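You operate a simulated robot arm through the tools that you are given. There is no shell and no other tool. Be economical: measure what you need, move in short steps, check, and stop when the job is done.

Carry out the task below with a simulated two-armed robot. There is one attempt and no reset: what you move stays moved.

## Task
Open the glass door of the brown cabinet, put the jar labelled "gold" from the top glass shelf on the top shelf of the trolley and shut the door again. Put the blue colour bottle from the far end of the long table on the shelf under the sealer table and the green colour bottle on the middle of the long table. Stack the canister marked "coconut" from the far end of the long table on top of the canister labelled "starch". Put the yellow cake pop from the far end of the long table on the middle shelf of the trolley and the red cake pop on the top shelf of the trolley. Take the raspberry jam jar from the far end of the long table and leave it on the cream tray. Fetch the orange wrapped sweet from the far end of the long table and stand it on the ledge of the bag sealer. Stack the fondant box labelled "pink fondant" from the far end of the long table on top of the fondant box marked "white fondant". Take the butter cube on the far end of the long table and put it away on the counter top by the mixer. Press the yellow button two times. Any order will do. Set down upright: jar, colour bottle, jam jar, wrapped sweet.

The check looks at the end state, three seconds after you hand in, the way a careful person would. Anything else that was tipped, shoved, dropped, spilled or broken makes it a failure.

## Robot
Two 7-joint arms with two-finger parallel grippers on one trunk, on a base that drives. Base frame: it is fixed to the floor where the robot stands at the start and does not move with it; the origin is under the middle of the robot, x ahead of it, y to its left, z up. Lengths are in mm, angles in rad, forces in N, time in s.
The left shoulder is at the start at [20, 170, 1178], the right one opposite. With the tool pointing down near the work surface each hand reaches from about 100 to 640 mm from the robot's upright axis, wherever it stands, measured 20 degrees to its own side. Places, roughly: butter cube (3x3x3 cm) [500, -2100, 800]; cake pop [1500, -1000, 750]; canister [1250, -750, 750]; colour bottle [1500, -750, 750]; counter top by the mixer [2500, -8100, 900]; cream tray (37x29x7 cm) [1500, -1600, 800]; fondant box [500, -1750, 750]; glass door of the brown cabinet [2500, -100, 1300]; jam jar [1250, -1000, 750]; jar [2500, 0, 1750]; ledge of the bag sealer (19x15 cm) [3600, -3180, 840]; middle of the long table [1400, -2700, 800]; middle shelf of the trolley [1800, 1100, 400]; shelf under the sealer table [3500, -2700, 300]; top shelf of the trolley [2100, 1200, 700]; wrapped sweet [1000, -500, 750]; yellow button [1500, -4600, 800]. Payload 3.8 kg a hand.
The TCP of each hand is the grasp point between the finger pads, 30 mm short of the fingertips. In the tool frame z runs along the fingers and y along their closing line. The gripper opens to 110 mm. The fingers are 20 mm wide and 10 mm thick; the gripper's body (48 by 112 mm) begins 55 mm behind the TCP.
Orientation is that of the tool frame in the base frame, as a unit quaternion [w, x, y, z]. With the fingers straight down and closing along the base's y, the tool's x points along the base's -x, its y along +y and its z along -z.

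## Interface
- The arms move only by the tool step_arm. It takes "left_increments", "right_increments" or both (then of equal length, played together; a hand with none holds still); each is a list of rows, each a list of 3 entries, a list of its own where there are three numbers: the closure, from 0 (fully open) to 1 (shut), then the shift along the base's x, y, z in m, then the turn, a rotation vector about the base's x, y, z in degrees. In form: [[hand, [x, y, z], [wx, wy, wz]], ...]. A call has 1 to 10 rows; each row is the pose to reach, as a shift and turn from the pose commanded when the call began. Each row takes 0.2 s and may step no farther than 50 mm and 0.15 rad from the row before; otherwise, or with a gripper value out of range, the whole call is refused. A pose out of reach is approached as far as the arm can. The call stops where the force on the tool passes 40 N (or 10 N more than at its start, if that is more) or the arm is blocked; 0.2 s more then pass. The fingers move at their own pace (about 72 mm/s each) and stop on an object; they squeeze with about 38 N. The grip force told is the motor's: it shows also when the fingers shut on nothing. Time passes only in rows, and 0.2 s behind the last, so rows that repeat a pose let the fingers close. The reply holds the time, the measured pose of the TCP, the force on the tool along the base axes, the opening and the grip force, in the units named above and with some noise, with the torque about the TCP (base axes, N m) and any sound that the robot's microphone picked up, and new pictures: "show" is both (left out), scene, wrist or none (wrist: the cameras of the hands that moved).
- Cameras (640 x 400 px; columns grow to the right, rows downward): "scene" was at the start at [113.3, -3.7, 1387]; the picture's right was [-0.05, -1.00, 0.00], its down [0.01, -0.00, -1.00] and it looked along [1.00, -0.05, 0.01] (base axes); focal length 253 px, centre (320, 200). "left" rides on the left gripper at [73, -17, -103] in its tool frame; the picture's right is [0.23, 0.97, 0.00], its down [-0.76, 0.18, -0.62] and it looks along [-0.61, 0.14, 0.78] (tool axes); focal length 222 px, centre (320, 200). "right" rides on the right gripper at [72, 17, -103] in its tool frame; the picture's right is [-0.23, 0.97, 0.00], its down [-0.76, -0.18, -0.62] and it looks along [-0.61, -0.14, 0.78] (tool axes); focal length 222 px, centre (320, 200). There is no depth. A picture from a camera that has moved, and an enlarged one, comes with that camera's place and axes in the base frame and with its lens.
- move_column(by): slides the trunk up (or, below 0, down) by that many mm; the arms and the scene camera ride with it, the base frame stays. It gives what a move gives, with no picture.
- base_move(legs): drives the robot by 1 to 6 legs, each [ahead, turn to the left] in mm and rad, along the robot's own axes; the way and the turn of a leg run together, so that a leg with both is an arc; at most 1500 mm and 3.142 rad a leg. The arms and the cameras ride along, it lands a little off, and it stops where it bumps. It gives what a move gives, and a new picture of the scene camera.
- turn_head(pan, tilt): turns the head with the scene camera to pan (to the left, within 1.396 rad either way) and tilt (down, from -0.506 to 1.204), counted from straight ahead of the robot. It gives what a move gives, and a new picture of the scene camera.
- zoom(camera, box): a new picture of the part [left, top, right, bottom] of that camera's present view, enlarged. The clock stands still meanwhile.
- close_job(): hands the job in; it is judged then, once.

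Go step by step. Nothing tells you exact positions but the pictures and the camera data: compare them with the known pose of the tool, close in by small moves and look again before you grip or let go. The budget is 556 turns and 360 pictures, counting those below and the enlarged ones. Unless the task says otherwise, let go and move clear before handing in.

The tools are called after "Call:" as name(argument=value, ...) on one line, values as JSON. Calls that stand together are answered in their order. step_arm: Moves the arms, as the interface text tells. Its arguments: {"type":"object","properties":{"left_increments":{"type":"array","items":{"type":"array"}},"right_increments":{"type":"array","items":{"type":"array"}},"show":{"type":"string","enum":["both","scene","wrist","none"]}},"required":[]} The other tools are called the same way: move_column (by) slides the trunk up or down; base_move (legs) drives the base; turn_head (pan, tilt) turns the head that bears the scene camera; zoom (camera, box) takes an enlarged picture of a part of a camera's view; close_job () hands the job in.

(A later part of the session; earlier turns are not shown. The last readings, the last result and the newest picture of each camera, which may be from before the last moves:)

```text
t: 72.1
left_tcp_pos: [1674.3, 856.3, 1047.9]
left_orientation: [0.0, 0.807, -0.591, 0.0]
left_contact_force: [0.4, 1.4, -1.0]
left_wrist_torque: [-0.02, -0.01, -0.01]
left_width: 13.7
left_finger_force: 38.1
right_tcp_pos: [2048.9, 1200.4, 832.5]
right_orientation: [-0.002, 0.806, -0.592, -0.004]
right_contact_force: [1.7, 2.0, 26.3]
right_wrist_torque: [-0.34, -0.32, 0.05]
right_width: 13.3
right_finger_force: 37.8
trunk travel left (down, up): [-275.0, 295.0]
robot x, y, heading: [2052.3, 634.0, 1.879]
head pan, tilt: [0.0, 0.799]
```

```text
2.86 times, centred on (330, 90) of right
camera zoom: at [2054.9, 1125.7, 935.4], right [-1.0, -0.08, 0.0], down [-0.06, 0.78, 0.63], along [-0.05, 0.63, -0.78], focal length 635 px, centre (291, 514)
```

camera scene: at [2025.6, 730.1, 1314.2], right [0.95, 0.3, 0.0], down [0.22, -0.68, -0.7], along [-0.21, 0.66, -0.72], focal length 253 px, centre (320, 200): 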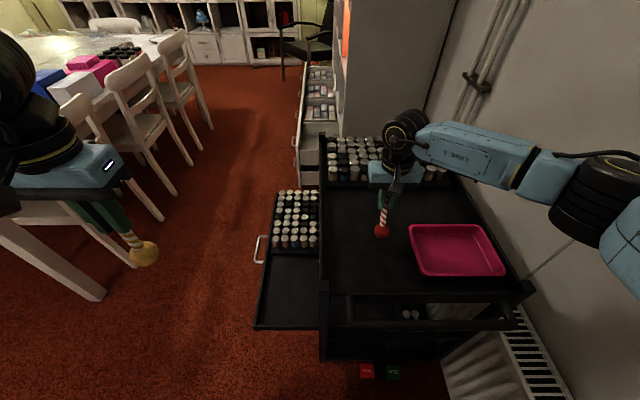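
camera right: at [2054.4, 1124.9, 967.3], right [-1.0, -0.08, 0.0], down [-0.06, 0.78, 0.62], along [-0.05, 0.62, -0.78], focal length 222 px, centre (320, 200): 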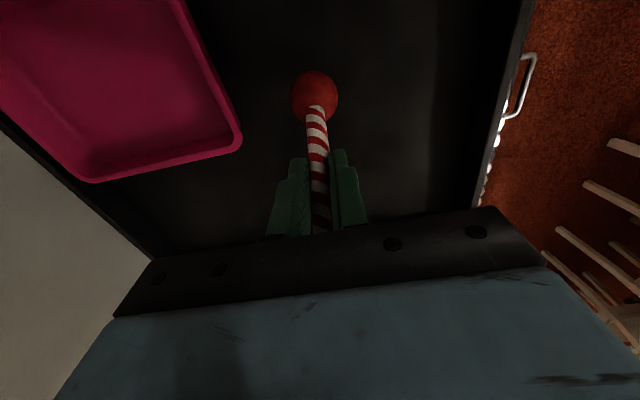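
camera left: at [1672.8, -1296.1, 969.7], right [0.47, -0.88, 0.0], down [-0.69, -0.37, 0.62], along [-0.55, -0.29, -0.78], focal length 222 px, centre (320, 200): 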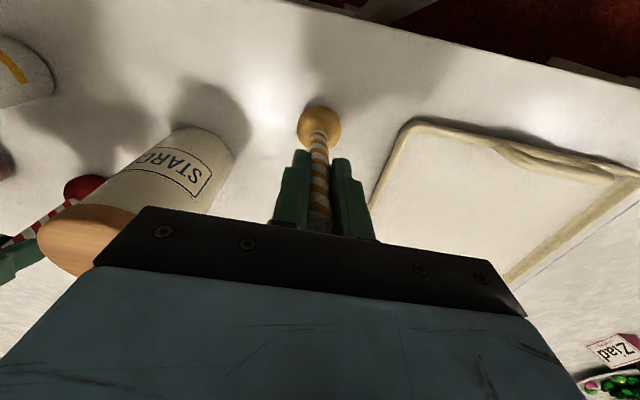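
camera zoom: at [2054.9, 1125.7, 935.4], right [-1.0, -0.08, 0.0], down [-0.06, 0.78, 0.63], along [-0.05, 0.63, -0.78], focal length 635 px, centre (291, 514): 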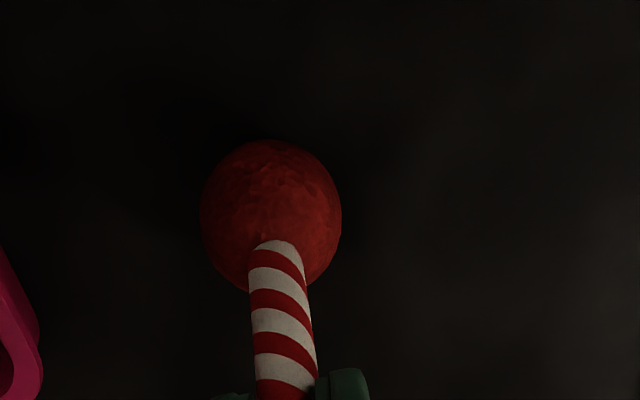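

Contact at about z 832. Relieving the push, opening and rising clear.

Call:
step_arm(right_increments=[[1, [0, 0, 0.0035], [0, 0, 0]], [1, [0, 0, 0.0035], [0, 0, 0]], [0.7, [0, 0, 0.0035], [0, 0, 0]], [0.5, [0, 0, 0.0035], [0, 0, 0]], [0.5, [0, 0, 0.0035], [0, 0, 0]], [0.5, [0, 0, 0.04], [0, 0, 0]], [0.5, [0, 0, 0.08], [0, 0, 0]], [0.5, [0, 0, 0.13], [0, 0, 0]]])

```text
t: 73.9
left_tcp_pos: [1673.3, 857.0, 1047.4]
left_orientation: [0.001, 0.807, -0.591, 0.001]
left_contact_force: [-0.1, 0.1, -0.7]
left_wrist_torque: [-0.01, -0.02, 0.01]
left_width: 13.6
left_finger_force: 37.9
right_tcp_pos: [2051.3, 1200.2, 959.5]
right_orientation: [0.0, 0.806, -0.592, -0.001]
right_contact_force: [-0.3, -0.5, 0.5]
right_wrist_torque: [0.02, 0.0, 0.01]
right_width: 55.0
right_finger_force: 0.0
trunk travel left (down, up): [-275.0, 295.0]
robot x, y, heading: [2055.0, 635.7, 1.875]
head pan, tilt: [0.0, 0.799]
camera scene: at [2025.6, 729.5, 1314.3], right [0.95, 0.3, 0.0], down [0.22, -0.68, -0.7], along [-0.21, 0.67, -0.72], focal length 253 px, centre (320, 200)
camera right: at [2056.9, 1125.5, 1063.7], right [-1.0, -0.08, 0.0], down [-0.06, 0.78, 0.62], along [-0.05, 0.62, -0.78], focal length 222 px, centre (320, 200)
```

scene: 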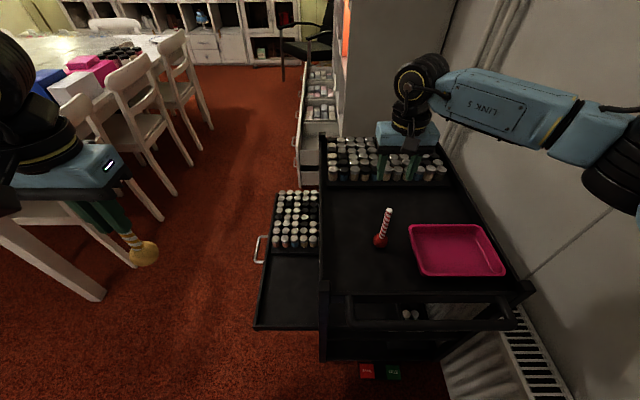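
right: 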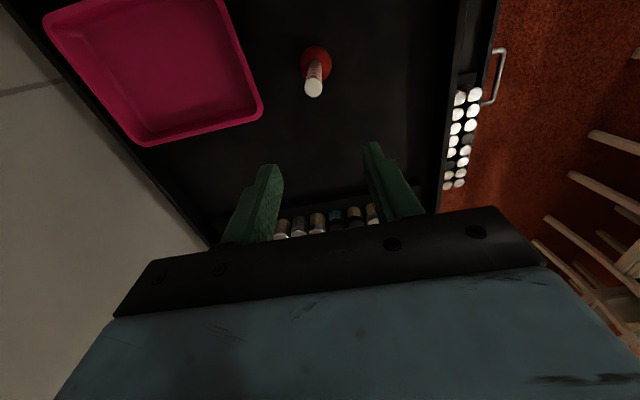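

Red pop stands. Now I'll retract the right hand high and bring the left hand over the pulled-out middle shelf.

Call:
step_arm(left_increments=[[1, [0.0175, 0.039, 0], [0, 0, 0]], [1, [0.035, 0.079, 0], [0, 0, 0]], [1, [0.0525, 0.118, 0], [0, 0, 0]], [1, [0.07, 0.157, 0], [0, 0, 0]], [1, [0.0875, 0.197, 0], [0, 0, 0]], [1, [0.105, 0.236, 0], [0, 0, 0]], [1, [0.105, 0.236, 0], [0, 0, 0]], [1, [0.105, 0.236, 0], [0, 0, 0]], [1, [0.105, 0.236, 0], [0, 0, 0]]], right_increments=[[0.5, [0, 0, 0.05], [0, 0, 0]], [0.5, [0.02, -0.018, 0.09], [0, 0, 0]], [0.5, [0.045, -0.038, 0.125], [0, 0, 0]], [0.5, [0.07, -0.06, 0.16], [0, 0, 0]], [0.5, [0.095, -0.08, 0.195], [0, 0, 0]], [0.5, [0.12, -0.1, 0.23], [0, 0, 0]], [0.5, [0.145, -0.12, 0.25], [0, 0, 0]], [0.5, [0.17, -0.14, 0.26], [0, 0, 0]], [0.5, [0.19, -0.16, 0.26], [0, 0, 0]]], show="none")

Call:
move_column(by=-230)

Call:
step_arm(left_increments=[[1, [0, 0, -0.05], [0, 0, 0]], [1, [0, 0, -0.1], [0, 0, 0]], [1, [0, 0, -0.15], [0, 0, 0]]])

```text
t: 75.9
left_tcp_pos: [1779.9, 1091.4, 1047.8]
left_orientation: [0.0, 0.807, -0.591, 0.0]
left_contact_force: [0.4, 0.1, -0.5]
left_wrist_torque: [0.0, 0.02, 0.0]
left_width: 13.7
left_finger_force: 38.0
right_tcp_pos: [2242.5, 1041.3, 1218.6]
right_orientation: [-0.001, 0.807, -0.591, 0.0]
right_contact_force: [0.0, -0.2, -0.2]
right_wrist_torque: [0.01, -0.03, 0.01]
right_width: 55.2
right_finger_force: 0.0
trunk travel left (down, up): [-275.0, 295.0]
robot x, y, heading: [2052.8, 634.9, 1.876]
head pan, tilt: [0.0, 0.799]
```

```text
t: 78.3
left_tcp_pos: [1778.2, 1091.8, 817.8]
left_orientation: [-0.001, 0.807, -0.591, 0.0]
left_contact_force: [0.6, -0.3, -1.1]
left_wrist_torque: [-0.02, -0.01, 0.01]
left_width: 13.4
left_finger_force: 38.2
right_tcp_pos: [2241.2, 1041.9, 988.6]
right_orientation: [-0.001, 0.807, -0.591, -0.001]
right_contact_force: [-0.7, 0.0, 0.0]
right_wrist_torque: [0.01, -0.02, 0.01]
right_width: 54.9
right_finger_force: 0.1
trunk travel left (down, up): [-45.0, 525.0]
robot x, y, heading: [2053.8, 634.0, 1.88]
head pan, tilt: [0.0, 0.799]
```

```text
t: 79.1
left_tcp_pos: [1780.3, 1089.5, 666.8]
left_orientation: [0.0, 0.807, -0.591, 0.0]
left_contact_force: [0.5, -0.8, 0.4]
left_wrist_torque: [0.0, -0.01, 0.01]
left_width: 13.6
left_finger_force: 37.5
right_tcp_pos: [2240.3, 1040.5, 989.6]
right_orientation: [0.0, 0.806, -0.591, 0.0]
right_contact_force: [0.0, 0.0, -0.5]
right_wrist_torque: [0.01, -0.01, -0.04]
right_width: 55.3
right_finger_force: 0.1
trunk travel left (down, up): [-45.0, 525.0]
robot x, y, heading: [2052.5, 636.5, 1.878]
head pan, tilt: [0.0, 0.799]
camera scene: at [2025.6, 730.1, 1084.2], right [0.95, 0.3, 0.0], down [0.22, -0.68, -0.7], along [-0.21, 0.66, -0.72], focal length 253 px, centre (320, 200)
camera left: at [1817.8, 1027.5, 769.1], right [-0.86, -0.51, 0.0], down [-0.4, 0.67, 0.62], along [-0.32, 0.54, -0.78], focal length 222 px, centre (320, 200)
```

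scene: 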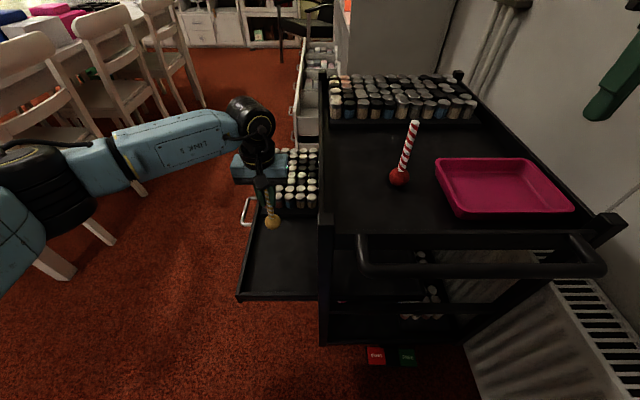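
left: 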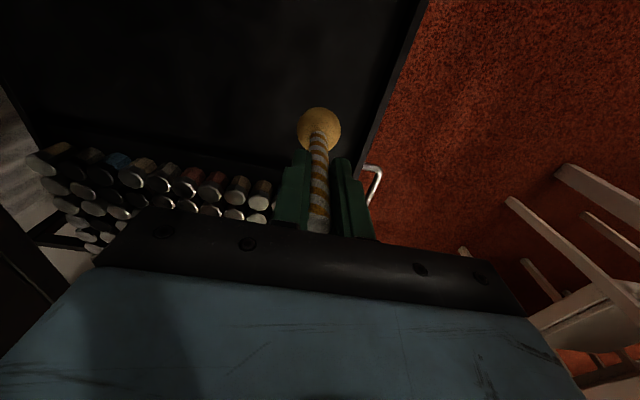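

The yellow pop is over the free area with ample clearance. Going down.

Call:
step_arm(left_increments=[[1, [0, 0, -0.04], [0, 0, 0]], [1, [0, 0, -0.08], [0, 0, 0]], [1, [0, 0, -0.11], [0, 0, 0]], [1, [0, 0, -0.12], [0, 0, 0]]])

Call:
zoom(camera="scene", box=[200, 140, 360, 320])

```text
t: 80.1
left_tcp_pos: [1779.1, 1094.6, 551.2]
left_orientation: [-0.004, 0.807, -0.591, -0.002]
left_contact_force: [0.9, 1.8, 29.3]
left_wrist_torque: [0.43, 0.0, 0.0]
left_width: 14.1
left_finger_force: 38.2
right_tcp_pos: [2242.4, 1040.2, 989.5]
right_orientation: [0.0, 0.806, -0.591, -0.002]
right_contact_force: [-0.7, 0.1, -0.8]
right_wrist_torque: [0.03, 0.01, -0.02]
right_width: 54.7
right_finger_force: 0.0
trunk travel left (down, up): [-45.0, 525.0]
robot x, y, heading: [2053.5, 633.4, 1.877]
head pan, tilt: [0.0, 0.799]
camera scene: at [2026.6, 728.8, 1084.7], right [0.95, 0.3, 0.0], down [0.21, -0.68, -0.7], along [-0.21, 0.67, -0.72], focal length 253 px, centre (320, 200)
camera left: at [1818.3, 1029.6, 652.3], right [-0.86, -0.51, -0.01], down [-0.4, 0.67, 0.63], along [-0.32, 0.54, -0.78], focal length 222 px, centre (320, 200)
```

scene: 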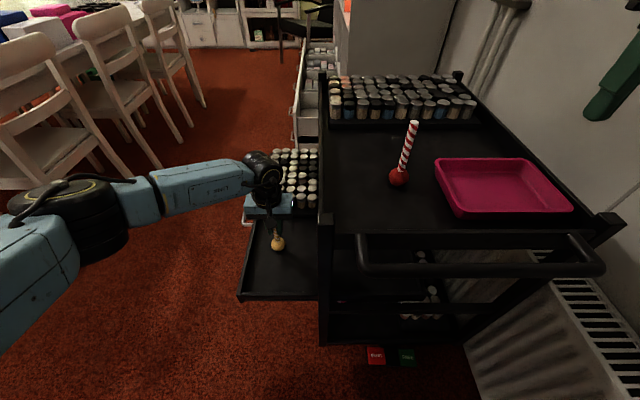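
left: 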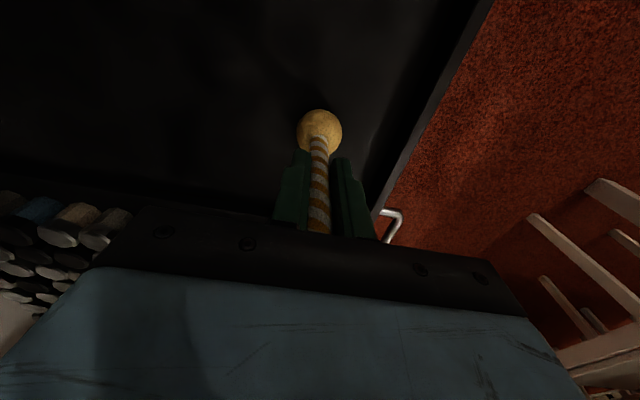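

```text
2.22 times, centred on (280, 230) of scene
camera zoom: at [2026.6, 728.8, 1084.7], right [0.95, 0.3, 0.0], down [0.21, -0.68, -0.7], along [-0.21, 0.67, -0.72], focal length 563 px, centre (409, 133)
```

zoom: 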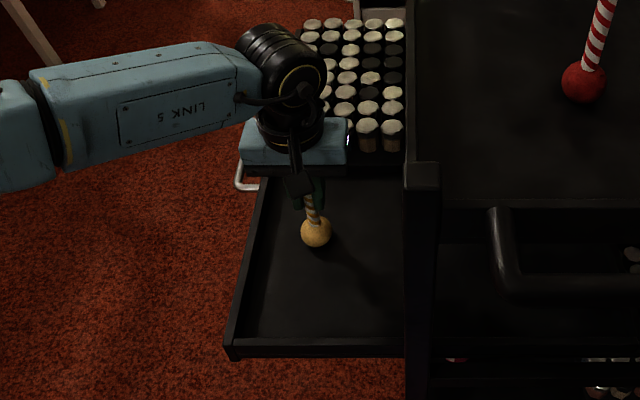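

Contact with the middle shelf. Relieving, releasing and rising.

Call:
step_arm(left_increments=[[1, [0, 0, 0.004], [0, 0, 0]], [1, [0, 0, 0.005], [0, 0, 0]], [0.8, [0, 0, 0.005], [0, 0, 0]], [0.6, [0, 0, 0.005], [0, 0, 0]], [0.5, [0, 0, 0.005], [0, 0, 0]], [0.5, [0, 0, 0.04], [0, 0, 0]], [0.5, [0, 0, 0.08], [0, 0, 0]], [0.5, [0, 0, 0.13], [0, 0, 0]], [0.5, [0, 0, 0.18], [0, 0, 0]], [0.5, [-0.01, -0.03, 0.22], [0, 0, 0]]], show="scene")

```text
refused: row 10 steps farther than a row can; nothing moved
```

Call:
step_arm(left_increments=[[1, [0, 0, 0.004], [0, 0, 0]], [1, [0, 0, 0.005], [0, 0, 0]], [0.8, [0, 0, 0.005], [0, 0, 0]], [0.6, [0, 0, 0.005], [0, 0, 0]], [0.5, [0, 0, 0.005], [0, 0, 0]], [0.5, [0, 0, 0.04], [0, 0, 0]], [0.5, [0, 0, 0.08], [0, 0, 0]], [0.5, [0, 0, 0.12], [0, 0, 0]], [0.5, [0, 0, 0.16], [0, 0, 0]], [0.5, [0, 0, 0.2], [0, 0, 0]]], show="scene")

Call:
zoom(camera="scene", box=[200, 140, 360, 320])

```text
t: 82.3
left_tcp_pos: [1777.7, 1091.5, 747.7]
left_orientation: [0.001, 0.807, -0.591, 0.0]
left_contact_force: [0.4, 0.5, 0.3]
left_wrist_torque: [-0.04, -0.02, -0.01]
left_width: 55.0
left_finger_force: 0.1
right_tcp_pos: [2241.5, 1040.6, 989.6]
right_orientation: [0.0, 0.807, -0.591, 0.0]
right_contact_force: [0.4, -0.2, 0.8]
right_wrist_torque: [0.0, -0.02, -0.01]
right_width: 55.1
right_finger_force: 0.2
trunk travel left (down, up): [-45.0, 525.0]
robot x, y, heading: [2052.2, 631.4, 1.875]
head pan, tilt: [0.0, 0.799]
camera scene: at [2025.8, 729.9, 1084.3], right [0.95, 0.3, 0.0], down [0.22, -0.68, -0.7], along [-0.21, 0.67, -0.72], focal length 253 px, centre (320, 200)
```

scene: 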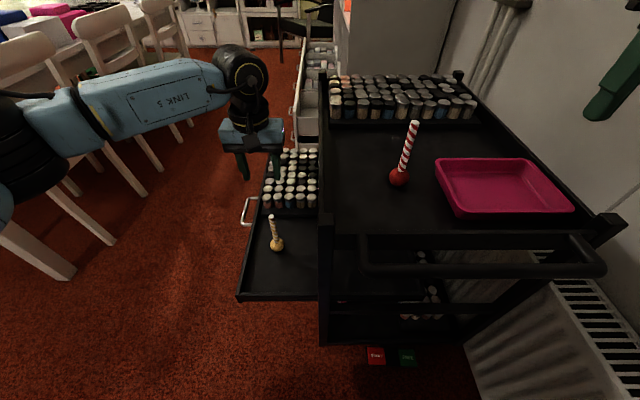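

```text
2.22 times, centred on (280, 230) of scene
camera zoom: at [2025.8, 729.9, 1084.3], right [0.95, 0.3, 0.0], down [0.22, -0.68, -0.7], along [-0.21, 0.67, -0.72], focal length 563 px, centre (409, 133)
```

zoom: 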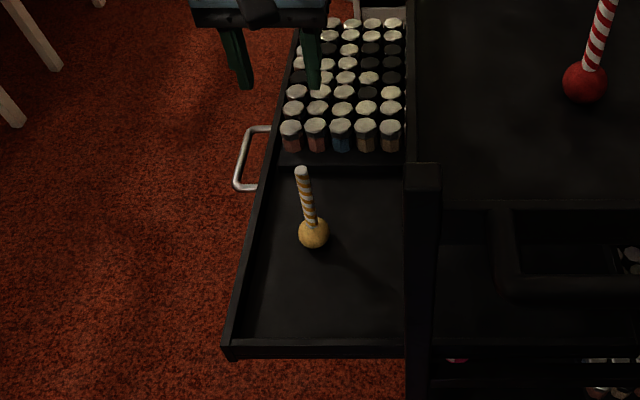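

Both pops stand properly. Retracting arms, raising the trunk, and driving to face the cabinet.

Call:
step_arm(left_increments=[[0.2, [0, 0, 0.04], [0, 0, 0]], [0, [-0.0175, -0.039, 0.05], [0, 0, 0]], [0, [-0.035, -0.078, 0.06], [0, 0, 0]], [0, [-0.0525, -0.117, 0.07], [0, 0, 0]], [0, [-0.07, -0.157, 0.07], [0, 0, 0]], [0, [-0.0875, -0.196, 0.07], [0, 0, 0]], [0, [-0.105, -0.235, 0.07], [0, 0, 0]]], show="none")

Call:
move_column(by=230)

Call:
turn_head(pan=0, tilt=0.0)

```text
t: 83.9
left_tcp_pos: [1672.4, 856.1, 817.0]
left_orientation: [0.001, 0.807, -0.591, 0.0]
left_contact_force: [0.3, 0.7, -0.8]
left_wrist_torque: [0.02, 0.0, -0.01]
left_width: 109.8
left_finger_force: 0.1
right_tcp_pos: [2240.9, 1040.9, 988.1]
right_orientation: [-0.001, 0.806, -0.592, -0.001]
right_contact_force: [-0.2, 1.0, 0.2]
right_wrist_torque: [-0.02, -0.01, 0.02]
right_width: 55.1
right_finger_force: 0.0
trunk travel left (down, up): [-45.0, 525.0]
robot x, y, heading: [2057.6, 632.0, 1.882]
head pan, tilt: [0.0, 0.799]
```

```text
t: 86.3
left_tcp_pos: [1672.4, 857.0, 1046.8]
left_orientation: [0.0, 0.807, -0.59, 0.002]
left_contact_force: [-0.9, 0.3, 0.3]
left_wrist_torque: [-0.02, -0.02, 0.03]
left_width: 109.9
left_finger_force: 0.0
right_tcp_pos: [2241.0, 1043.1, 1219.1]
right_orientation: [0.0, 0.806, -0.592, -0.001]
right_contact_force: [-0.1, 0.2, -0.4]
right_wrist_torque: [-0.02, 0.03, 0.04]
right_width: 54.9
right_finger_force: 0.1
trunk travel left (down, up): [-275.0, 295.0]
robot x, y, heading: [2056.7, 633.5, 1.879]
head pan, tilt: [0.0, 0.799]
```

```text
t: 87.5
left_tcp_pos: [1672.0, 859.0, 1046.3]
left_orientation: [0.001, 0.807, -0.59, 0.0]
left_contact_force: [0.1, 0.5, -0.6]
left_wrist_torque: [0.01, 0.02, -0.01]
left_width: 110.2
left_finger_force: 0.1
right_tcp_pos: [2240.4, 1040.9, 1219.0]
right_orientation: [0.0, 0.806, -0.592, -0.001]
right_contact_force: [0.0, -0.3, 0.8]
right_wrist_torque: [0.0, -0.01, -0.01]
right_width: 54.8
right_finger_force: 0.1
trunk travel left (down, up): [-275.0, 295.0]
robot x, y, heading: [2054.5, 632.4, 1.875]
head pan, tilt: [0.0, 0.0]
camera scene: at [2022.9, 738.9, 1386.3], right [0.95, 0.3, 0.0], down [0.0, 0.0, -1.0], along [-0.3, 0.95, 0.0], focal length 253 px, centre (320, 200)
```

scene: 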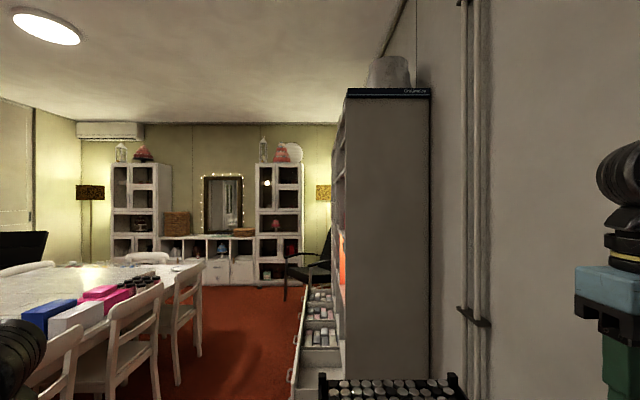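

Driving to stand in front of the cabinet, facing it.

Call:
base_move(legs=[[0, 2.321], [810, 0], [0, 2.386]])

Call:
zoom(camera="scene", box=[200, 60, 440, 260])

```text
t: 94.3
left_tcp_pos: [2150.9, 166.3, 1043.9]
left_orientation: [0.001, 0.846, 0.533, 0.012]
left_contact_force: [0.2, 0.0, -0.9]
left_wrist_torque: [0.02, -0.01, -0.01]
left_width: 110.0
left_finger_force: 0.0
right_tcp_pos: [1606.9, 435.9, 1218.4]
right_orientation: [0.005, 0.853, 0.521, -0.002]
right_contact_force: [-0.9, 0.8, -0.1]
right_wrist_torque: [0.06, 0.0, -0.02]
right_width: 54.9
right_finger_force: 0.1
trunk travel left (down, up): [-275.0, 295.0]
robot x, y, heading: [2026.3, 589.0, -2.029]
head pan, tilt: [0.0, 0.0]
stopped in leg 2: the robot was blocked; the commanded pose is now the measured one
camera scene: at [1979.9, 499.9, 1387.4], right [-0.89, 0.45, 0.0], down [0.0, -0.01, -1.0], along [-0.45, -0.89, 0.01], focal length 253 px, centre (320, 200)
```

scene: 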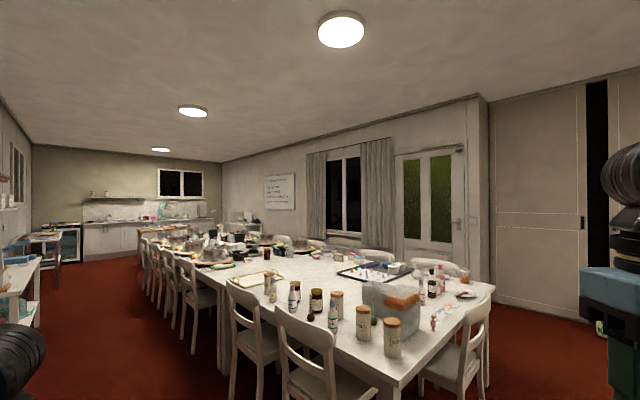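

```text
2.00 times, centred on (320, 160) of scene
camera zoom: at [1979.9, 499.9, 1387.4], right [-0.89, 0.45, 0.0], down [0.0, -0.01, -1.0], along [-0.45, -0.89, 0.01], focal length 507 px, centre (320, 280)
```

zoom: 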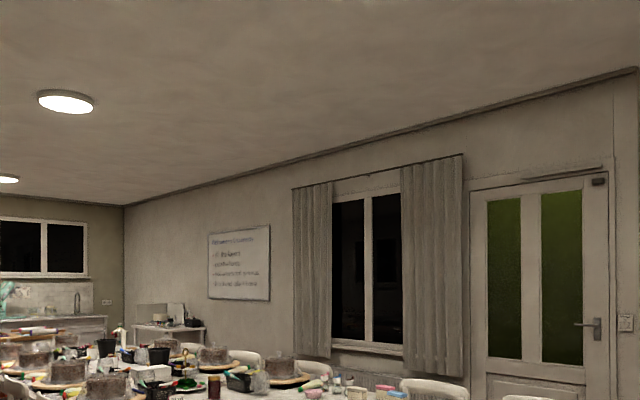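

I was blocked, probably the left arm touched the cabinet's side. I'll look left before backing off.

Call:
turn_head(pan=0.9, tilt=0.35)

```text
t: 95.5
left_tcp_pos: [2150.8, 168.7, 1044.5]
left_orientation: [0.001, 0.848, 0.531, 0.01]
left_contact_force: [0.0, 0.4, 0.3]
left_wrist_torque: [0.02, 0.01, 0.01]
left_width: 109.9
left_finger_force: 0.2
right_tcp_pos: [1609.9, 439.1, 1220.2]
right_orientation: [0.005, 0.853, 0.521, -0.004]
right_contact_force: [-0.9, -0.2, 0.4]
right_wrist_torque: [0.02, 0.01, 0.03]
right_width: 55.0
right_finger_force: 0.0
trunk travel left (down, up): [-275.0, 295.0]
robot x, y, heading: [2026.9, 585.2, -2.04]
head pan, tilt: [0.901, 0.351]
camera scene: at [2060.8, 497.5, 1354.8], right [-0.91, -0.42, 0.0], down [-0.14, 0.3, -0.94], along [0.39, -0.86, -0.33], focal length 253 px, centre (320, 200)
```

scene: 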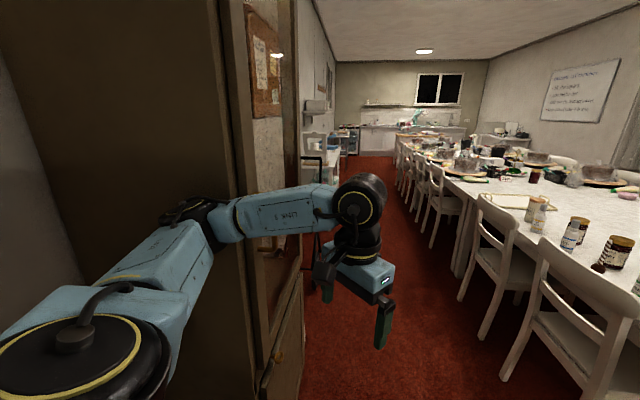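

The left elbow touched the cabinet's side. I'll back off a little and then tuck the left hand inward.

Call:
base_move(legs=[[-60, 0]])

Call:
step_arm(left_increments=[[0, [-0.045, -0.008, 0], [0, 0, 0]], [0, [-0.09, -0.016, 0], [0, 0, 0]], [0, [-0.135, -0.024, 0], [0, 0, 0]], [0, [-0.18, -0.032, 0], [0, 0, 0]], [0, [-0.225, -0.04, 0], [0, 0, 0]], [0, [-0.27, -0.048, 0], [0, 0, 0]]], show="scene")

```text
t: 96.5
left_tcp_pos: [2176.2, 212.7, 1040.9]
left_orientation: [-0.002, 0.848, 0.529, 0.01]
left_contact_force: [0.6, 0.0, -0.5]
left_wrist_torque: [-0.04, 0.05, 0.02]
left_width: 110.2
left_finger_force: 0.0
right_tcp_pos: [1636.0, 481.8, 1219.3]
right_orientation: [0.001, 0.854, 0.521, -0.001]
right_contact_force: [0.0, 0.2, -0.9]
right_wrist_torque: [-0.05, 0.0, -0.01]
right_width: 54.6
right_finger_force: 0.0
trunk travel left (down, up): [-275.0, 295.0]
robot x, y, heading: [2050.5, 639.3, -2.042]
head pan, tilt: [0.901, 0.351]
camera scene: at [2088.4, 539.5, 1354.1], right [-0.91, -0.42, 0.0], down [-0.14, 0.31, -0.94], along [0.39, -0.85, -0.34], focal length 253 px, centre (320, 200)
```

scene: 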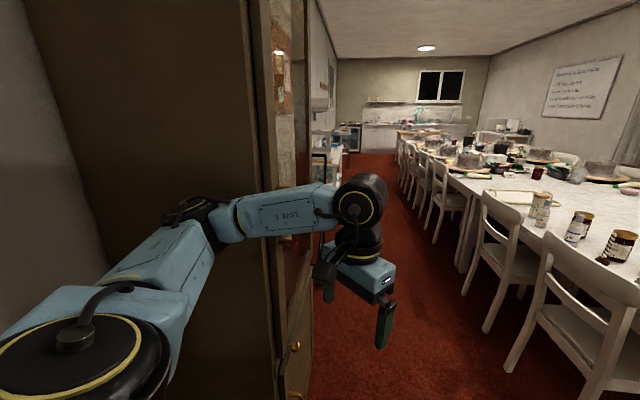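

```text
t: 97.9
left_tcp_pos: [1906.6, 165.0, 1042.5]
left_orientation: [-0.003, 0.849, 0.529, 0.011]
left_contact_force: [0.6, 0.4, -0.1]
left_wrist_torque: [0.0, -0.01, 0.02]
left_width: 110.3
left_finger_force: 0.1
right_tcp_pos: [1634.9, 480.4, 1218.4]
right_orientation: [0.001, 0.854, 0.521, -0.001]
right_contact_force: [-0.7, 0.2, -0.5]
right_wrist_torque: [-0.01, 0.03, 0.01]
right_width: 55.1
right_finger_force: 0.0
trunk travel left (down, up): [-275.0, 295.0]
robot x, y, heading: [2054.2, 641.2, -2.038]
head pan, tilt: [0.901, 0.351]
camera scene: at [2086.4, 537.7, 1353.9], right [-0.91, -0.42, 0.0], down [-0.14, 0.31, -0.94], along [0.39, -0.85, -0.34], focal length 253 px, centre (320, 200)
```

scene: 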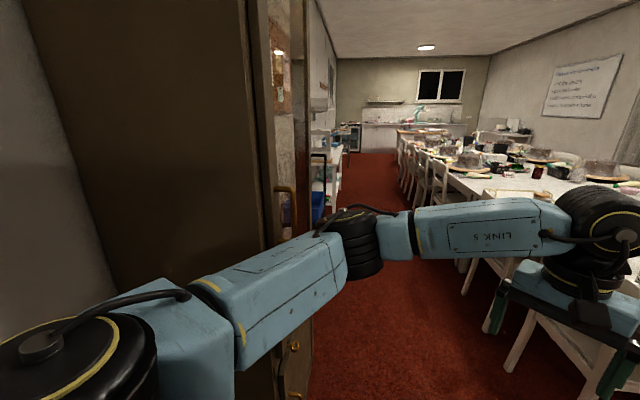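

Elbow is now in front. Driving away from the cabinet face, along, and turning to face it.

Call:
turn_head(pan=0, tilt=0.0)

Call:
base_move(legs=[[0, -0.8], [590, 0], [0, 1.57], [560, 0], [0, 1.57]])

Call:
zoom(camera="scene", box=[200, 20, 480, 195])

```text
t: 99.1
left_tcp_pos: [1907.9, 165.7, 1042.1]
left_orientation: [-0.002, 0.849, 0.529, 0.011]
left_contact_force: [-0.3, -0.5, -0.2]
left_wrist_torque: [-0.03, 0.0, -0.01]
left_width: 109.9
left_finger_force: 0.1
right_tcp_pos: [1635.5, 479.9, 1218.6]
right_orientation: [0.001, 0.854, 0.521, 0.0]
right_contact_force: [-0.1, 0.5, -0.7]
right_wrist_torque: [-0.02, -0.06, -0.01]
right_width: 55.1
right_finger_force: 0.1
trunk travel left (down, up): [-275.0, 295.0]
robot x, y, heading: [2056.5, 639.8, -2.045]
head pan, tilt: [0.0, 0.0]
camera scene: at [2008.0, 541.5, 1386.3], right [-0.89, 0.45, 0.0], down [0.0, 0.0, -1.0], along [-0.45, -0.89, 0.0], focal length 253 px, centre (320, 200)
```

scene: 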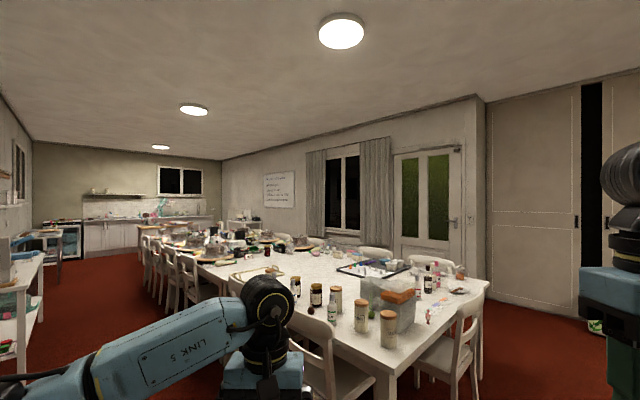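

```text
t: 101.2
left_tcp_pos: [1643.4, 363.0, 1042.9]
left_orientation: [0.001, 0.976, 0.217, 0.011]
left_contact_force: [0.5, 0.0, 1.1]
left_wrist_torque: [-0.03, 0.01, -0.01]
left_width: 110.1
left_finger_force: 0.1
right_tcp_pos: [1629.2, 780.0, 1217.7]
right_orientation: [0.001, 0.978, 0.208, -0.001]
right_contact_force: [0.0, 0.1, -0.1]
right_wrist_torque: [0.0, 0.0, 0.0]
right_width: 55.1
right_finger_force: 0.1
trunk travel left (down, up): [-275.0, 295.0]
robot x, y, heading: [2056.2, 641.0, -2.713]
head pan, tilt: [0.0, 0.0]
stopped in leg 1: the robot was blocked; the commanded pose is now the measured one
camera scene: at [1956.9, 595.0, 1386.3], right [-0.41, 0.91, 0.0], down [0.0, 0.0, -1.0], along [-0.91, -0.41, 0.0], focal length 253 px, centre (320, 200)
```

scene: 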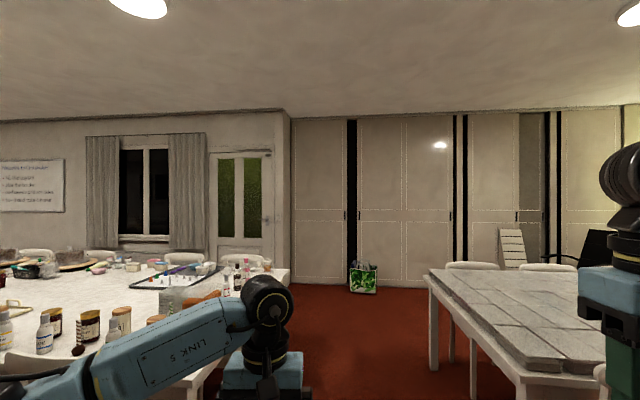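

```text
2.29 times, centred on (340, 108) of scene
camera zoom: at [1956.9, 595.0, 1386.3], right [-0.41, 0.91, 0.0], down [0.0, 0.0, -1.0], along [-0.91, -0.41, 0.0], focal length 579 px, centre (274, 411)
```

zoom: 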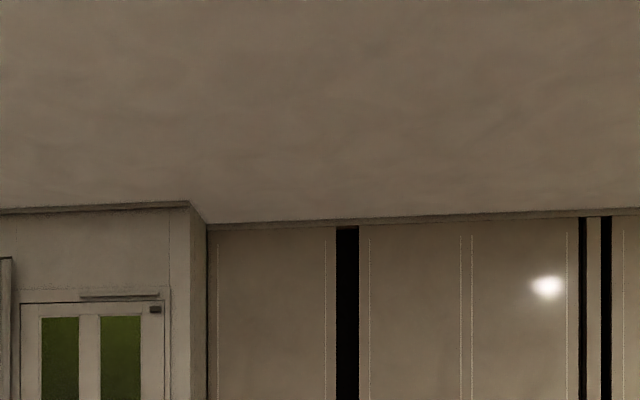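

Blocked again while turning; looking left to see the contact.

Call:
turn_head(pan=1.39, tilt=0.3)

```text
t: 102.8
left_tcp_pos: [1642.9, 362.1, 1041.1]
left_orientation: [0.001, 0.976, 0.217, 0.011]
left_contact_force: [-0.3, -0.2, 0.9]
left_wrist_torque: [0.02, -0.02, 0.0]
left_width: 110.2
left_finger_force: 0.0
right_tcp_pos: [1628.0, 778.1, 1219.6]
right_orientation: [0.0, 0.978, 0.208, -0.002]
right_contact_force: [-0.4, -0.4, 0.4]
right_wrist_torque: [0.0, 0.0, -0.01]
right_width: 54.9
right_finger_force: 0.0
trunk travel left (down, up): [-275.0, 295.0]
robot x, y, heading: [2057.8, 639.7, -2.715]
head pan, tilt: [1.389, 0.3]
camera scene: at [2061.5, 541.2, 1358.6], right [-0.97, -0.24, 0.0], down [-0.07, 0.29, -0.96], along [0.23, -0.93, -0.3], focal length 253 px, centre (320, 200)
```

scene: 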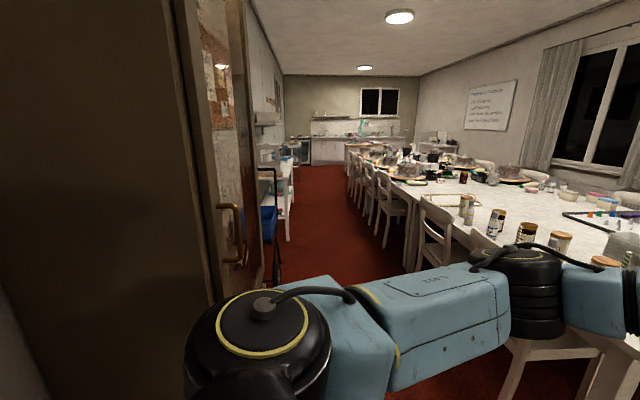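

Likely my base corner brushed the trolley while turning. I'll turn back left, drive out diagonally, then check the trolley.

Call:
base_move(legs=[[0, 0.6], [250, 0]])

Call:
turn_head(pan=-1.39, tilt=0.4)

```text
t: 106.2
left_tcp_pos: [1738.1, -36.7, 1042.2]
left_orientation: [-0.003, 0.869, 0.494, 0.012]
left_contact_force: [0.5, -0.2, -0.1]
left_wrist_torque: [0.0, -0.02, 0.03]
left_width: 110.1
left_finger_force: 0.1
right_tcp_pos: [1492.4, 298.5, 1217.4]
right_orientation: [0.0, 0.874, 0.485, 0.0]
right_contact_force: [-0.3, -0.8, -0.1]
right_wrist_torque: [0.04, -0.04, 0.01]
right_width: 54.9
right_finger_force: 0.0
trunk travel left (down, up): [-275.0, 295.0]
robot x, y, heading: [1926.1, 428.8, -2.115]
head pan, tilt: [1.389, 0.3]
camera scene: at [1984.5, 343.8, 1358.6], right [-0.67, -0.74, 0.0], down [-0.22, 0.2, -0.96], along [0.71, -0.64, -0.3], focal length 253 px, centre (320, 200)
```

scene: 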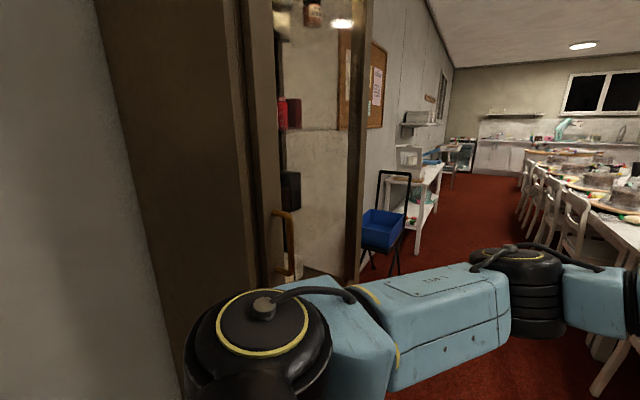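

```text
t: 108.7
left_tcp_pos: [1738.2, -37.4, 1042.5]
left_orientation: [-0.003, 0.87, 0.494, 0.011]
left_contact_force: [-0.4, -0.7, -0.5]
left_wrist_torque: [-0.01, 0.0, -0.02]
left_width: 110.1
left_finger_force: 0.0
right_tcp_pos: [1492.8, 299.9, 1218.2]
right_orientation: [0.002, 0.874, 0.486, 0.0]
right_contact_force: [0.7, 0.0, -0.5]
right_wrist_torque: [-0.02, -0.01, 0.0]
right_width: 54.9
right_finger_force: 0.0
trunk travel left (down, up): [-275.0, 295.0]
robot x, y, heading: [1929.0, 421.9, -2.118]
head pan, tilt: [-1.389, 0.4]
camera scene: at [1829.0, 440.2, 1349.3], right [0.36, 0.93, 0.0], down [0.36, -0.14, -0.92], along [-0.86, 0.33, -0.39], focal length 253 px, centre (320, 200)
```

scene: 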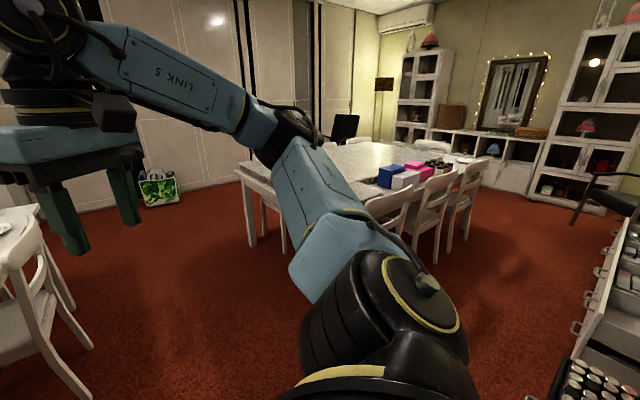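

Now driving to stand in front of the cabinet and turning to face it.

Call:
turn_head(pan=0, tilt=-0.1)

Call:
base_move(legs=[[0, 0.125], [526, 0], [0, 2.292]])

Call:
zoom(camera="scene", box=[220, 20, 500, 195])

```text
t: 110.2
left_tcp_pos: [1737.5, -37.4, 1041.5]
left_orientation: [-0.003, 0.869, 0.495, 0.011]
left_contact_force: [-0.6, 0.4, -0.5]
left_wrist_torque: [-0.02, 0.0, 0.01]
left_width: 110.0
left_finger_force: 0.0
right_tcp_pos: [1493.2, 299.3, 1218.8]
right_orientation: [0.001, 0.874, 0.486, 0.0]
right_contact_force: [-0.1, 0.3, 0.7]
right_wrist_torque: [-0.03, -0.01, 0.02]
right_width: 55.1
right_finger_force: 0.0
trunk travel left (down, up): [-275.0, 295.0]
robot x, y, heading: [1930.1, 423.7, -2.118]
head pan, tilt: [0.0, -0.099]
camera scene: at [1870.0, 332.6, 1395.1], right [-0.85, 0.52, 0.0], down [-0.05, -0.08, -1.0], along [-0.52, -0.85, 0.1], focal length 253 px, centre (320, 200)
```

scene: 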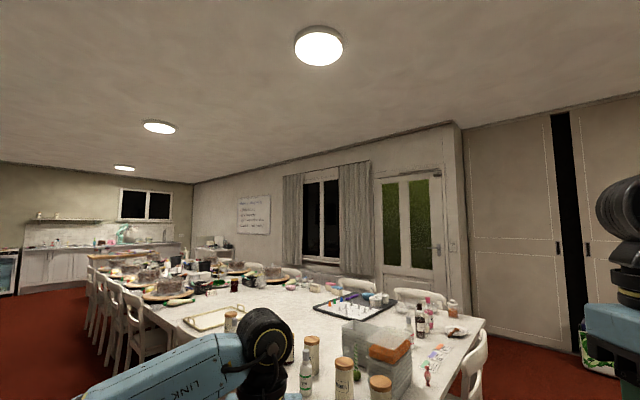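

```text
t: 119.4
left_tcp_pos: [2141.3, 183.0, 1042.4]
left_orientation: [-0.011, -0.175, 0.984, 0.002]
left_contact_force: [0.1, 0.6, -0.6]
left_wrist_torque: [0.01, 0.0, 0.0]
left_width: 110.0
left_finger_force: 0.1
right_tcp_pos: [2120.1, -233.0, 1219.1]
right_orientation: [0.001, -0.165, 0.986, 0.001]
right_contact_force: [0.2, 0.6, -0.9]
right_wrist_torque: [0.0, 0.01, -0.01]
right_width: 55.1
right_finger_force: 0.0
trunk travel left (down, up): [-275.0, 295.0]
robot x, y, heading: [1704.2, -55.4, 0.339]
head pan, tilt: [0.0, -0.099]
camera scene: at [1811.1, -22.1, 1395.1], right [0.33, -0.94, 0.0], down [0.09, 0.03, -1.0], along [0.94, 0.33, 0.1], focal length 253 px, centre (320, 200)
```

scene: 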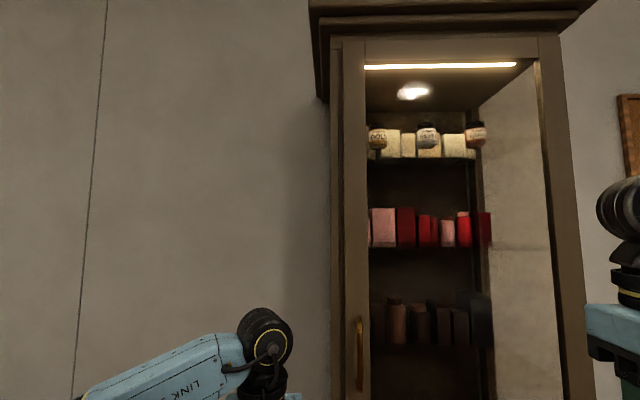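

```text
2.29 times, centred on (360, 108) of scene
camera zoom: at [1811.1, -22.1, 1395.1], right [0.33, -0.94, 0.0], down [0.09, 0.03, -1.0], along [0.94, 0.33, 0.1], focal length 579 px, centre (229, 411)
```

zoom: 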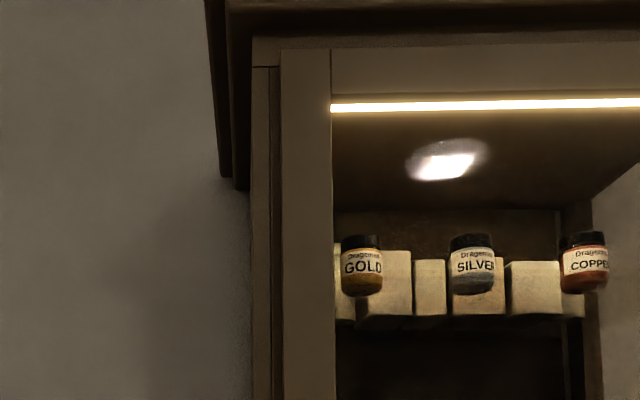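

I can see the gold jar at the left of the top glass shelf and the door handle at about (2375, 89, 1120), with the hinge on the right. I'll bring the right hand to a horizontal pose in front of the handle and move the left hand aside.

Call:
step_arm(left_increments=[[0, [-0.0224, 0.0154, 0], [0, 0, 0]], [0, [-0.0448, 0.0308, 0], [0, 0, 0]], [0, [-0.0672, 0.0462, 0], [0, 0, 0]], [0, [-0.0896, 0.0616, 0], [0, 0, 0]], [0, [-0.112, 0.077, 0], [0, 0, 0]], [0, [-0.1344, 0.0924, 0], [0, 0, 0]], [0, [-0.1568, 0.1078, 0], [0, 0, 0]], [0, [-0.1792, 0.1232, 0], [0, 0, 0]], [0, [-0.2016, 0.1386, 0], [0, 0, 0]], [0, [-0.224, 0.154, 0], [0, 0, 0]]], right_increments=[[0.4, [0.0, 0.02, 0], [2.7, -7.6, 0]], [0.4, [0.0, 0.045, 0], [5.4, -15.2, 0]], [0.4, [0.01, 0.07, -0.01], [8, -22.8, 0]], [0.4, [0.02, 0.1, -0.02], [10.7, -30.4, 0]], [0.4, [0.03, 0.13, -0.03], [13.4, -38, 0]], [0.4, [0.04, 0.16, -0.04], [16.1, -45.6, 0]], [0.4, [0.05, 0.19, -0.05], [18.8, -53.2, 0]], [0.4, [0.06, 0.22, -0.06], [21.5, -60.8, 0]], [0.4, [0.075, 0.25, -0.08], [24.1, -68.4, 0]], [0.4, [0.09, 0.28, -0.099], [26.8, -76, 0]]], show="none")

Call:
turn_head(pan=0, tilt=0.2)

```text
t: 121.6
left_tcp_pos: [1913.9, 340.6, 1042.1]
left_orientation: [-0.011, -0.176, 0.984, 0.001]
left_contact_force: [-0.6, 1.1, 0.1]
left_wrist_torque: [-0.04, -0.03, 0.01]
left_width: 109.8
left_finger_force: 0.1
right_tcp_pos: [2208.5, 51.1, 1119.5]
right_orientation: [0.638, -0.128, 0.75, 0.113]
right_contact_force: [-0.1, 0.3, 0.4]
right_wrist_torque: [-0.01, 0.0, -0.04]
right_width: 65.8
right_finger_force: 0.1
trunk travel left (down, up): [-275.0, 295.0]
robot x, y, heading: [1707.5, -56.4, 0.342]
head pan, tilt: [0.0, -0.099]
```

```text
t: 122.4
left_tcp_pos: [1916.0, 338.8, 1042.4]
left_orientation: [-0.011, -0.176, 0.984, 0.001]
left_contact_force: [-0.4, 0.9, 0.6]
left_wrist_torque: [0.0, -0.03, 0.04]
left_width: 110.0
left_finger_force: 0.0
right_tcp_pos: [2209.1, 48.3, 1119.1]
right_orientation: [0.637, -0.126, 0.752, 0.113]
right_contact_force: [0.6, -0.2, 0.4]
right_wrist_torque: [0.0, 0.02, -0.05]
right_width: 66.0
right_finger_force: 0.0
trunk travel left (down, up): [-275.0, 295.0]
robot x, y, heading: [1708.4, -60.1, 0.345]
head pan, tilt: [0.0, 0.201]
camera scene: at [1816.6, -19.8, 1368.0], right [0.33, -0.94, 0.0], down [-0.19, -0.07, -0.98], along [0.92, 0.33, -0.2], focal length 253 px, centre (320, 200)
```

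scene: 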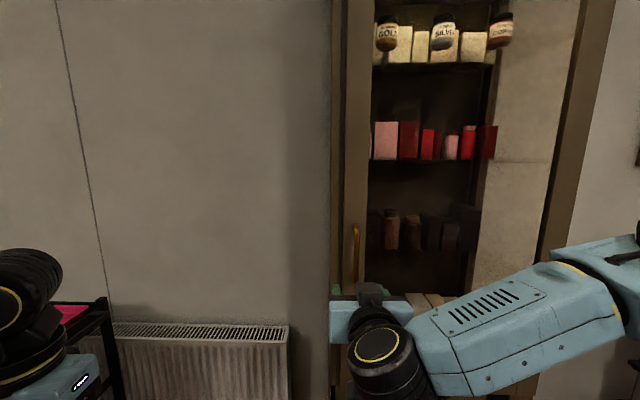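

Handle estimate confirmed. Finishing the pitch and approaching to about 60 mm short of it.

Call:
step_arm(right_increments=[[0.4, [0.03, 0.01, 0.005], [1.7, -4.7, 0]], [0.4, [0.06, 0.015, 0.01], [3.3, -9.4, 0]], [0.4, [0.085, 0.019, 0.015], [3.3, -9.4, 0]], [0.4, [0.1, 0.022, 0.015], [3.3, -9.4, 0]]], show="both")

Call:
zoom(camera="scene", box=[300, 200, 420, 320])

```text
t: 123.4
left_tcp_pos: [1916.1, 338.9, 1042.7]
left_orientation: [-0.012, -0.175, 0.984, 0.001]
left_contact_force: [0.5, -0.3, 1.2]
left_wrist_torque: [-0.02, 0.04, -0.03]
left_width: 110.1
left_finger_force: 0.2
right_tcp_pos: [2310.8, 67.8, 1133.7]
right_orientation: [0.7, -0.117, 0.693, 0.123]
right_contact_force: [-0.4, 0.3, -0.2]
right_wrist_torque: [-0.03, 0.03, 0.01]
right_width: 66.1
right_finger_force: 0.1
trunk travel left (down, up): [-275.0, 295.0]
robot x, y, heading: [1702.3, -57.3, 0.341]
head pan, tilt: [0.0, 0.201]
camera scene: at [1816.9, -19.8, 1367.9], right [0.33, -0.94, 0.0], down [-0.19, -0.07, -0.98], along [0.92, 0.33, -0.2], focal length 253 px, centre (320, 200)
camera right: at [2207.5, 49.9, 1061.6], right [-0.33, 0.92, 0.23], down [-0.53, -0.38, 0.75], along [0.78, 0.12, 0.61], focal length 222 px, centre (320, 200)
```

scene: 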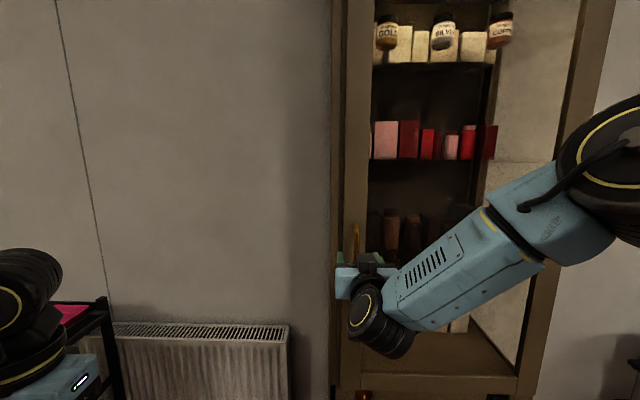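
right: 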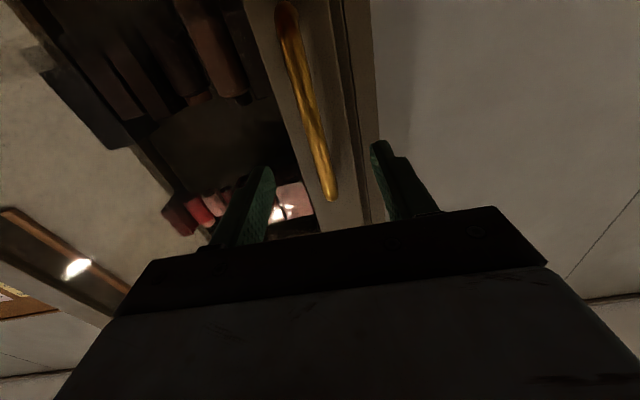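

```text
3.33 times, centred on (360, 260) of scene
camera zoom: at [1816.9, -19.8, 1367.9], right [0.33, -0.94, 0.0], down [-0.19, -0.07, -0.98], along [0.92, 0.33, -0.2], focal length 844 px, centre (187, 0)
```

zoom: 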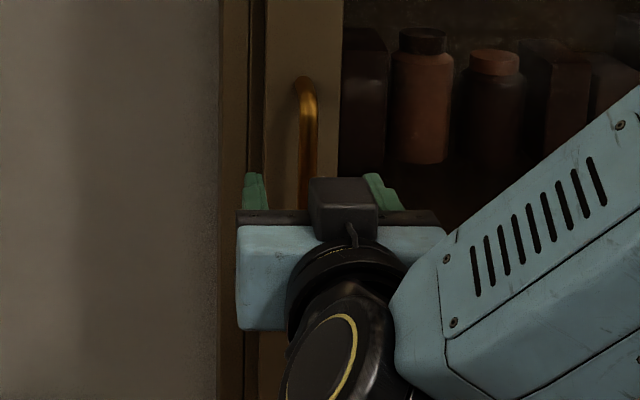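

The handle lies between the fingers. Advancing 52 mm and closing.

Call:
step_arm(right_increments=[[0.4, [0.025, 0.009, 0], [0, 0, 0]], [0.4, [0.04, 0.014, 0], [0, 0, 0]], [0.4, [0.049, 0.017, 0], [0, 0, 0]], [0.8, [0.049, 0.017, 0], [0, 0, 0]], [1, [0.049, 0.017, 0], [0, 0, 0]], [1, [0.049, 0.017, 0], [0, 0, 0]]], show="wrist")

```text
t: 124.8
left_tcp_pos: [1917.5, 337.0, 1043.7]
left_orientation: [-0.011, -0.174, 0.985, 0.002]
left_contact_force: [0.7, -0.8, 0.9]
left_wrist_torque: [0.03, -0.01, 0.03]
left_width: 109.8
left_finger_force: 0.1
right_tcp_pos: [2360.8, 85.5, 1134.8]
right_orientation: [0.699, -0.113, 0.696, 0.118]
right_contact_force: [2.3, -5.3, 0.6]
right_wrist_torque: [-0.44, -0.08, -0.04]
right_width: 12.9
right_finger_force: 44.7
trunk travel left (down, up): [-275.0, 295.0]
robot x, y, heading: [1708.0, -56.4, 0.34]
head pan, tilt: [0.0, 0.201]
camera right: at [2257.3, 67.9, 1062.5], right [-0.32, 0.92, 0.23], down [-0.53, -0.38, 0.76], along [0.78, 0.11, 0.61], focal length 222 px, centre (320, 200)
```

right: 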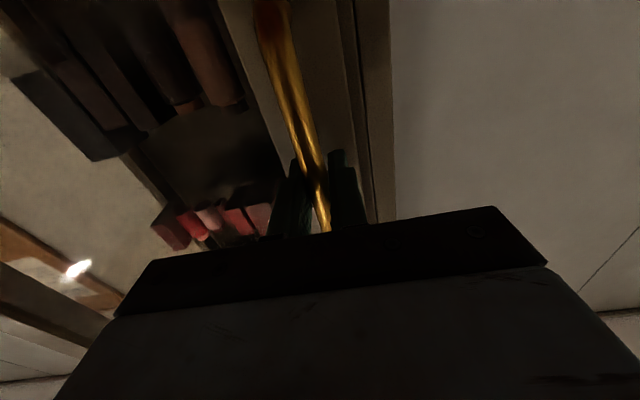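

The handle is gripped. Pulling along the estimated door arc, first 15°.

Call:
step_arm(right_increments=[[1, [-0.0187, -0.009, 0], [0, 0, 2.5]], [1, [-0.0373, -0.0181, 0], [0, 0, 5]], [1, [-0.0552, -0.0287, 0], [0, 0, 7.5]], [1, [-0.073, -0.0393, 0], [0, 0, 10]], [1, [-0.09, -0.0514, 0], [0, 0, 12.5]], [1, [-0.1067, -0.0634, 0], [0, 0, 15]]], show="scene")

```text
t: 125.3
left_tcp_pos: [1918.1, 337.3, 1042.4]
left_orientation: [-0.011, -0.173, 0.985, 0.001]
left_contact_force: [0.2, 0.9, 1.2]
left_wrist_torque: [-0.02, -0.03, 0.0]
left_width: 109.7
left_finger_force: 0.0
right_tcp_pos: [2340.6, 75.1, 1136.6]
right_orientation: [0.692, -0.119, 0.702, 0.119]
right_contact_force: [8.5, -15.1, -7.5]
right_wrist_torque: [-0.14, 0.08, -0.1]
right_width: 12.8
right_finger_force: 45.7
right hand out of reach, approached as far as the arm can: row 1, 2
trunk travel left (down, up): [-275.0, 295.0]
robot x, y, heading: [1708.3, -59.9, 0.339]
head pan, tilt: [0.0, 0.201]
stopped in row 2 (right hand): the force on the tool passed its limit at 52 N (the readings are from after the stop); the commanded pose is now the measured one
camera scene: at [1817.1, -20.5, 1367.9], right [0.33, -0.94, 0.0], down [-0.19, -0.07, -0.98], along [0.93, 0.32, -0.2], focal length 253 px, centre (320, 200)
```

scene: 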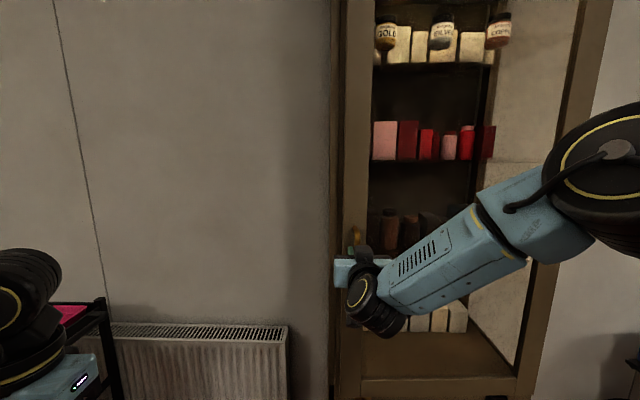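

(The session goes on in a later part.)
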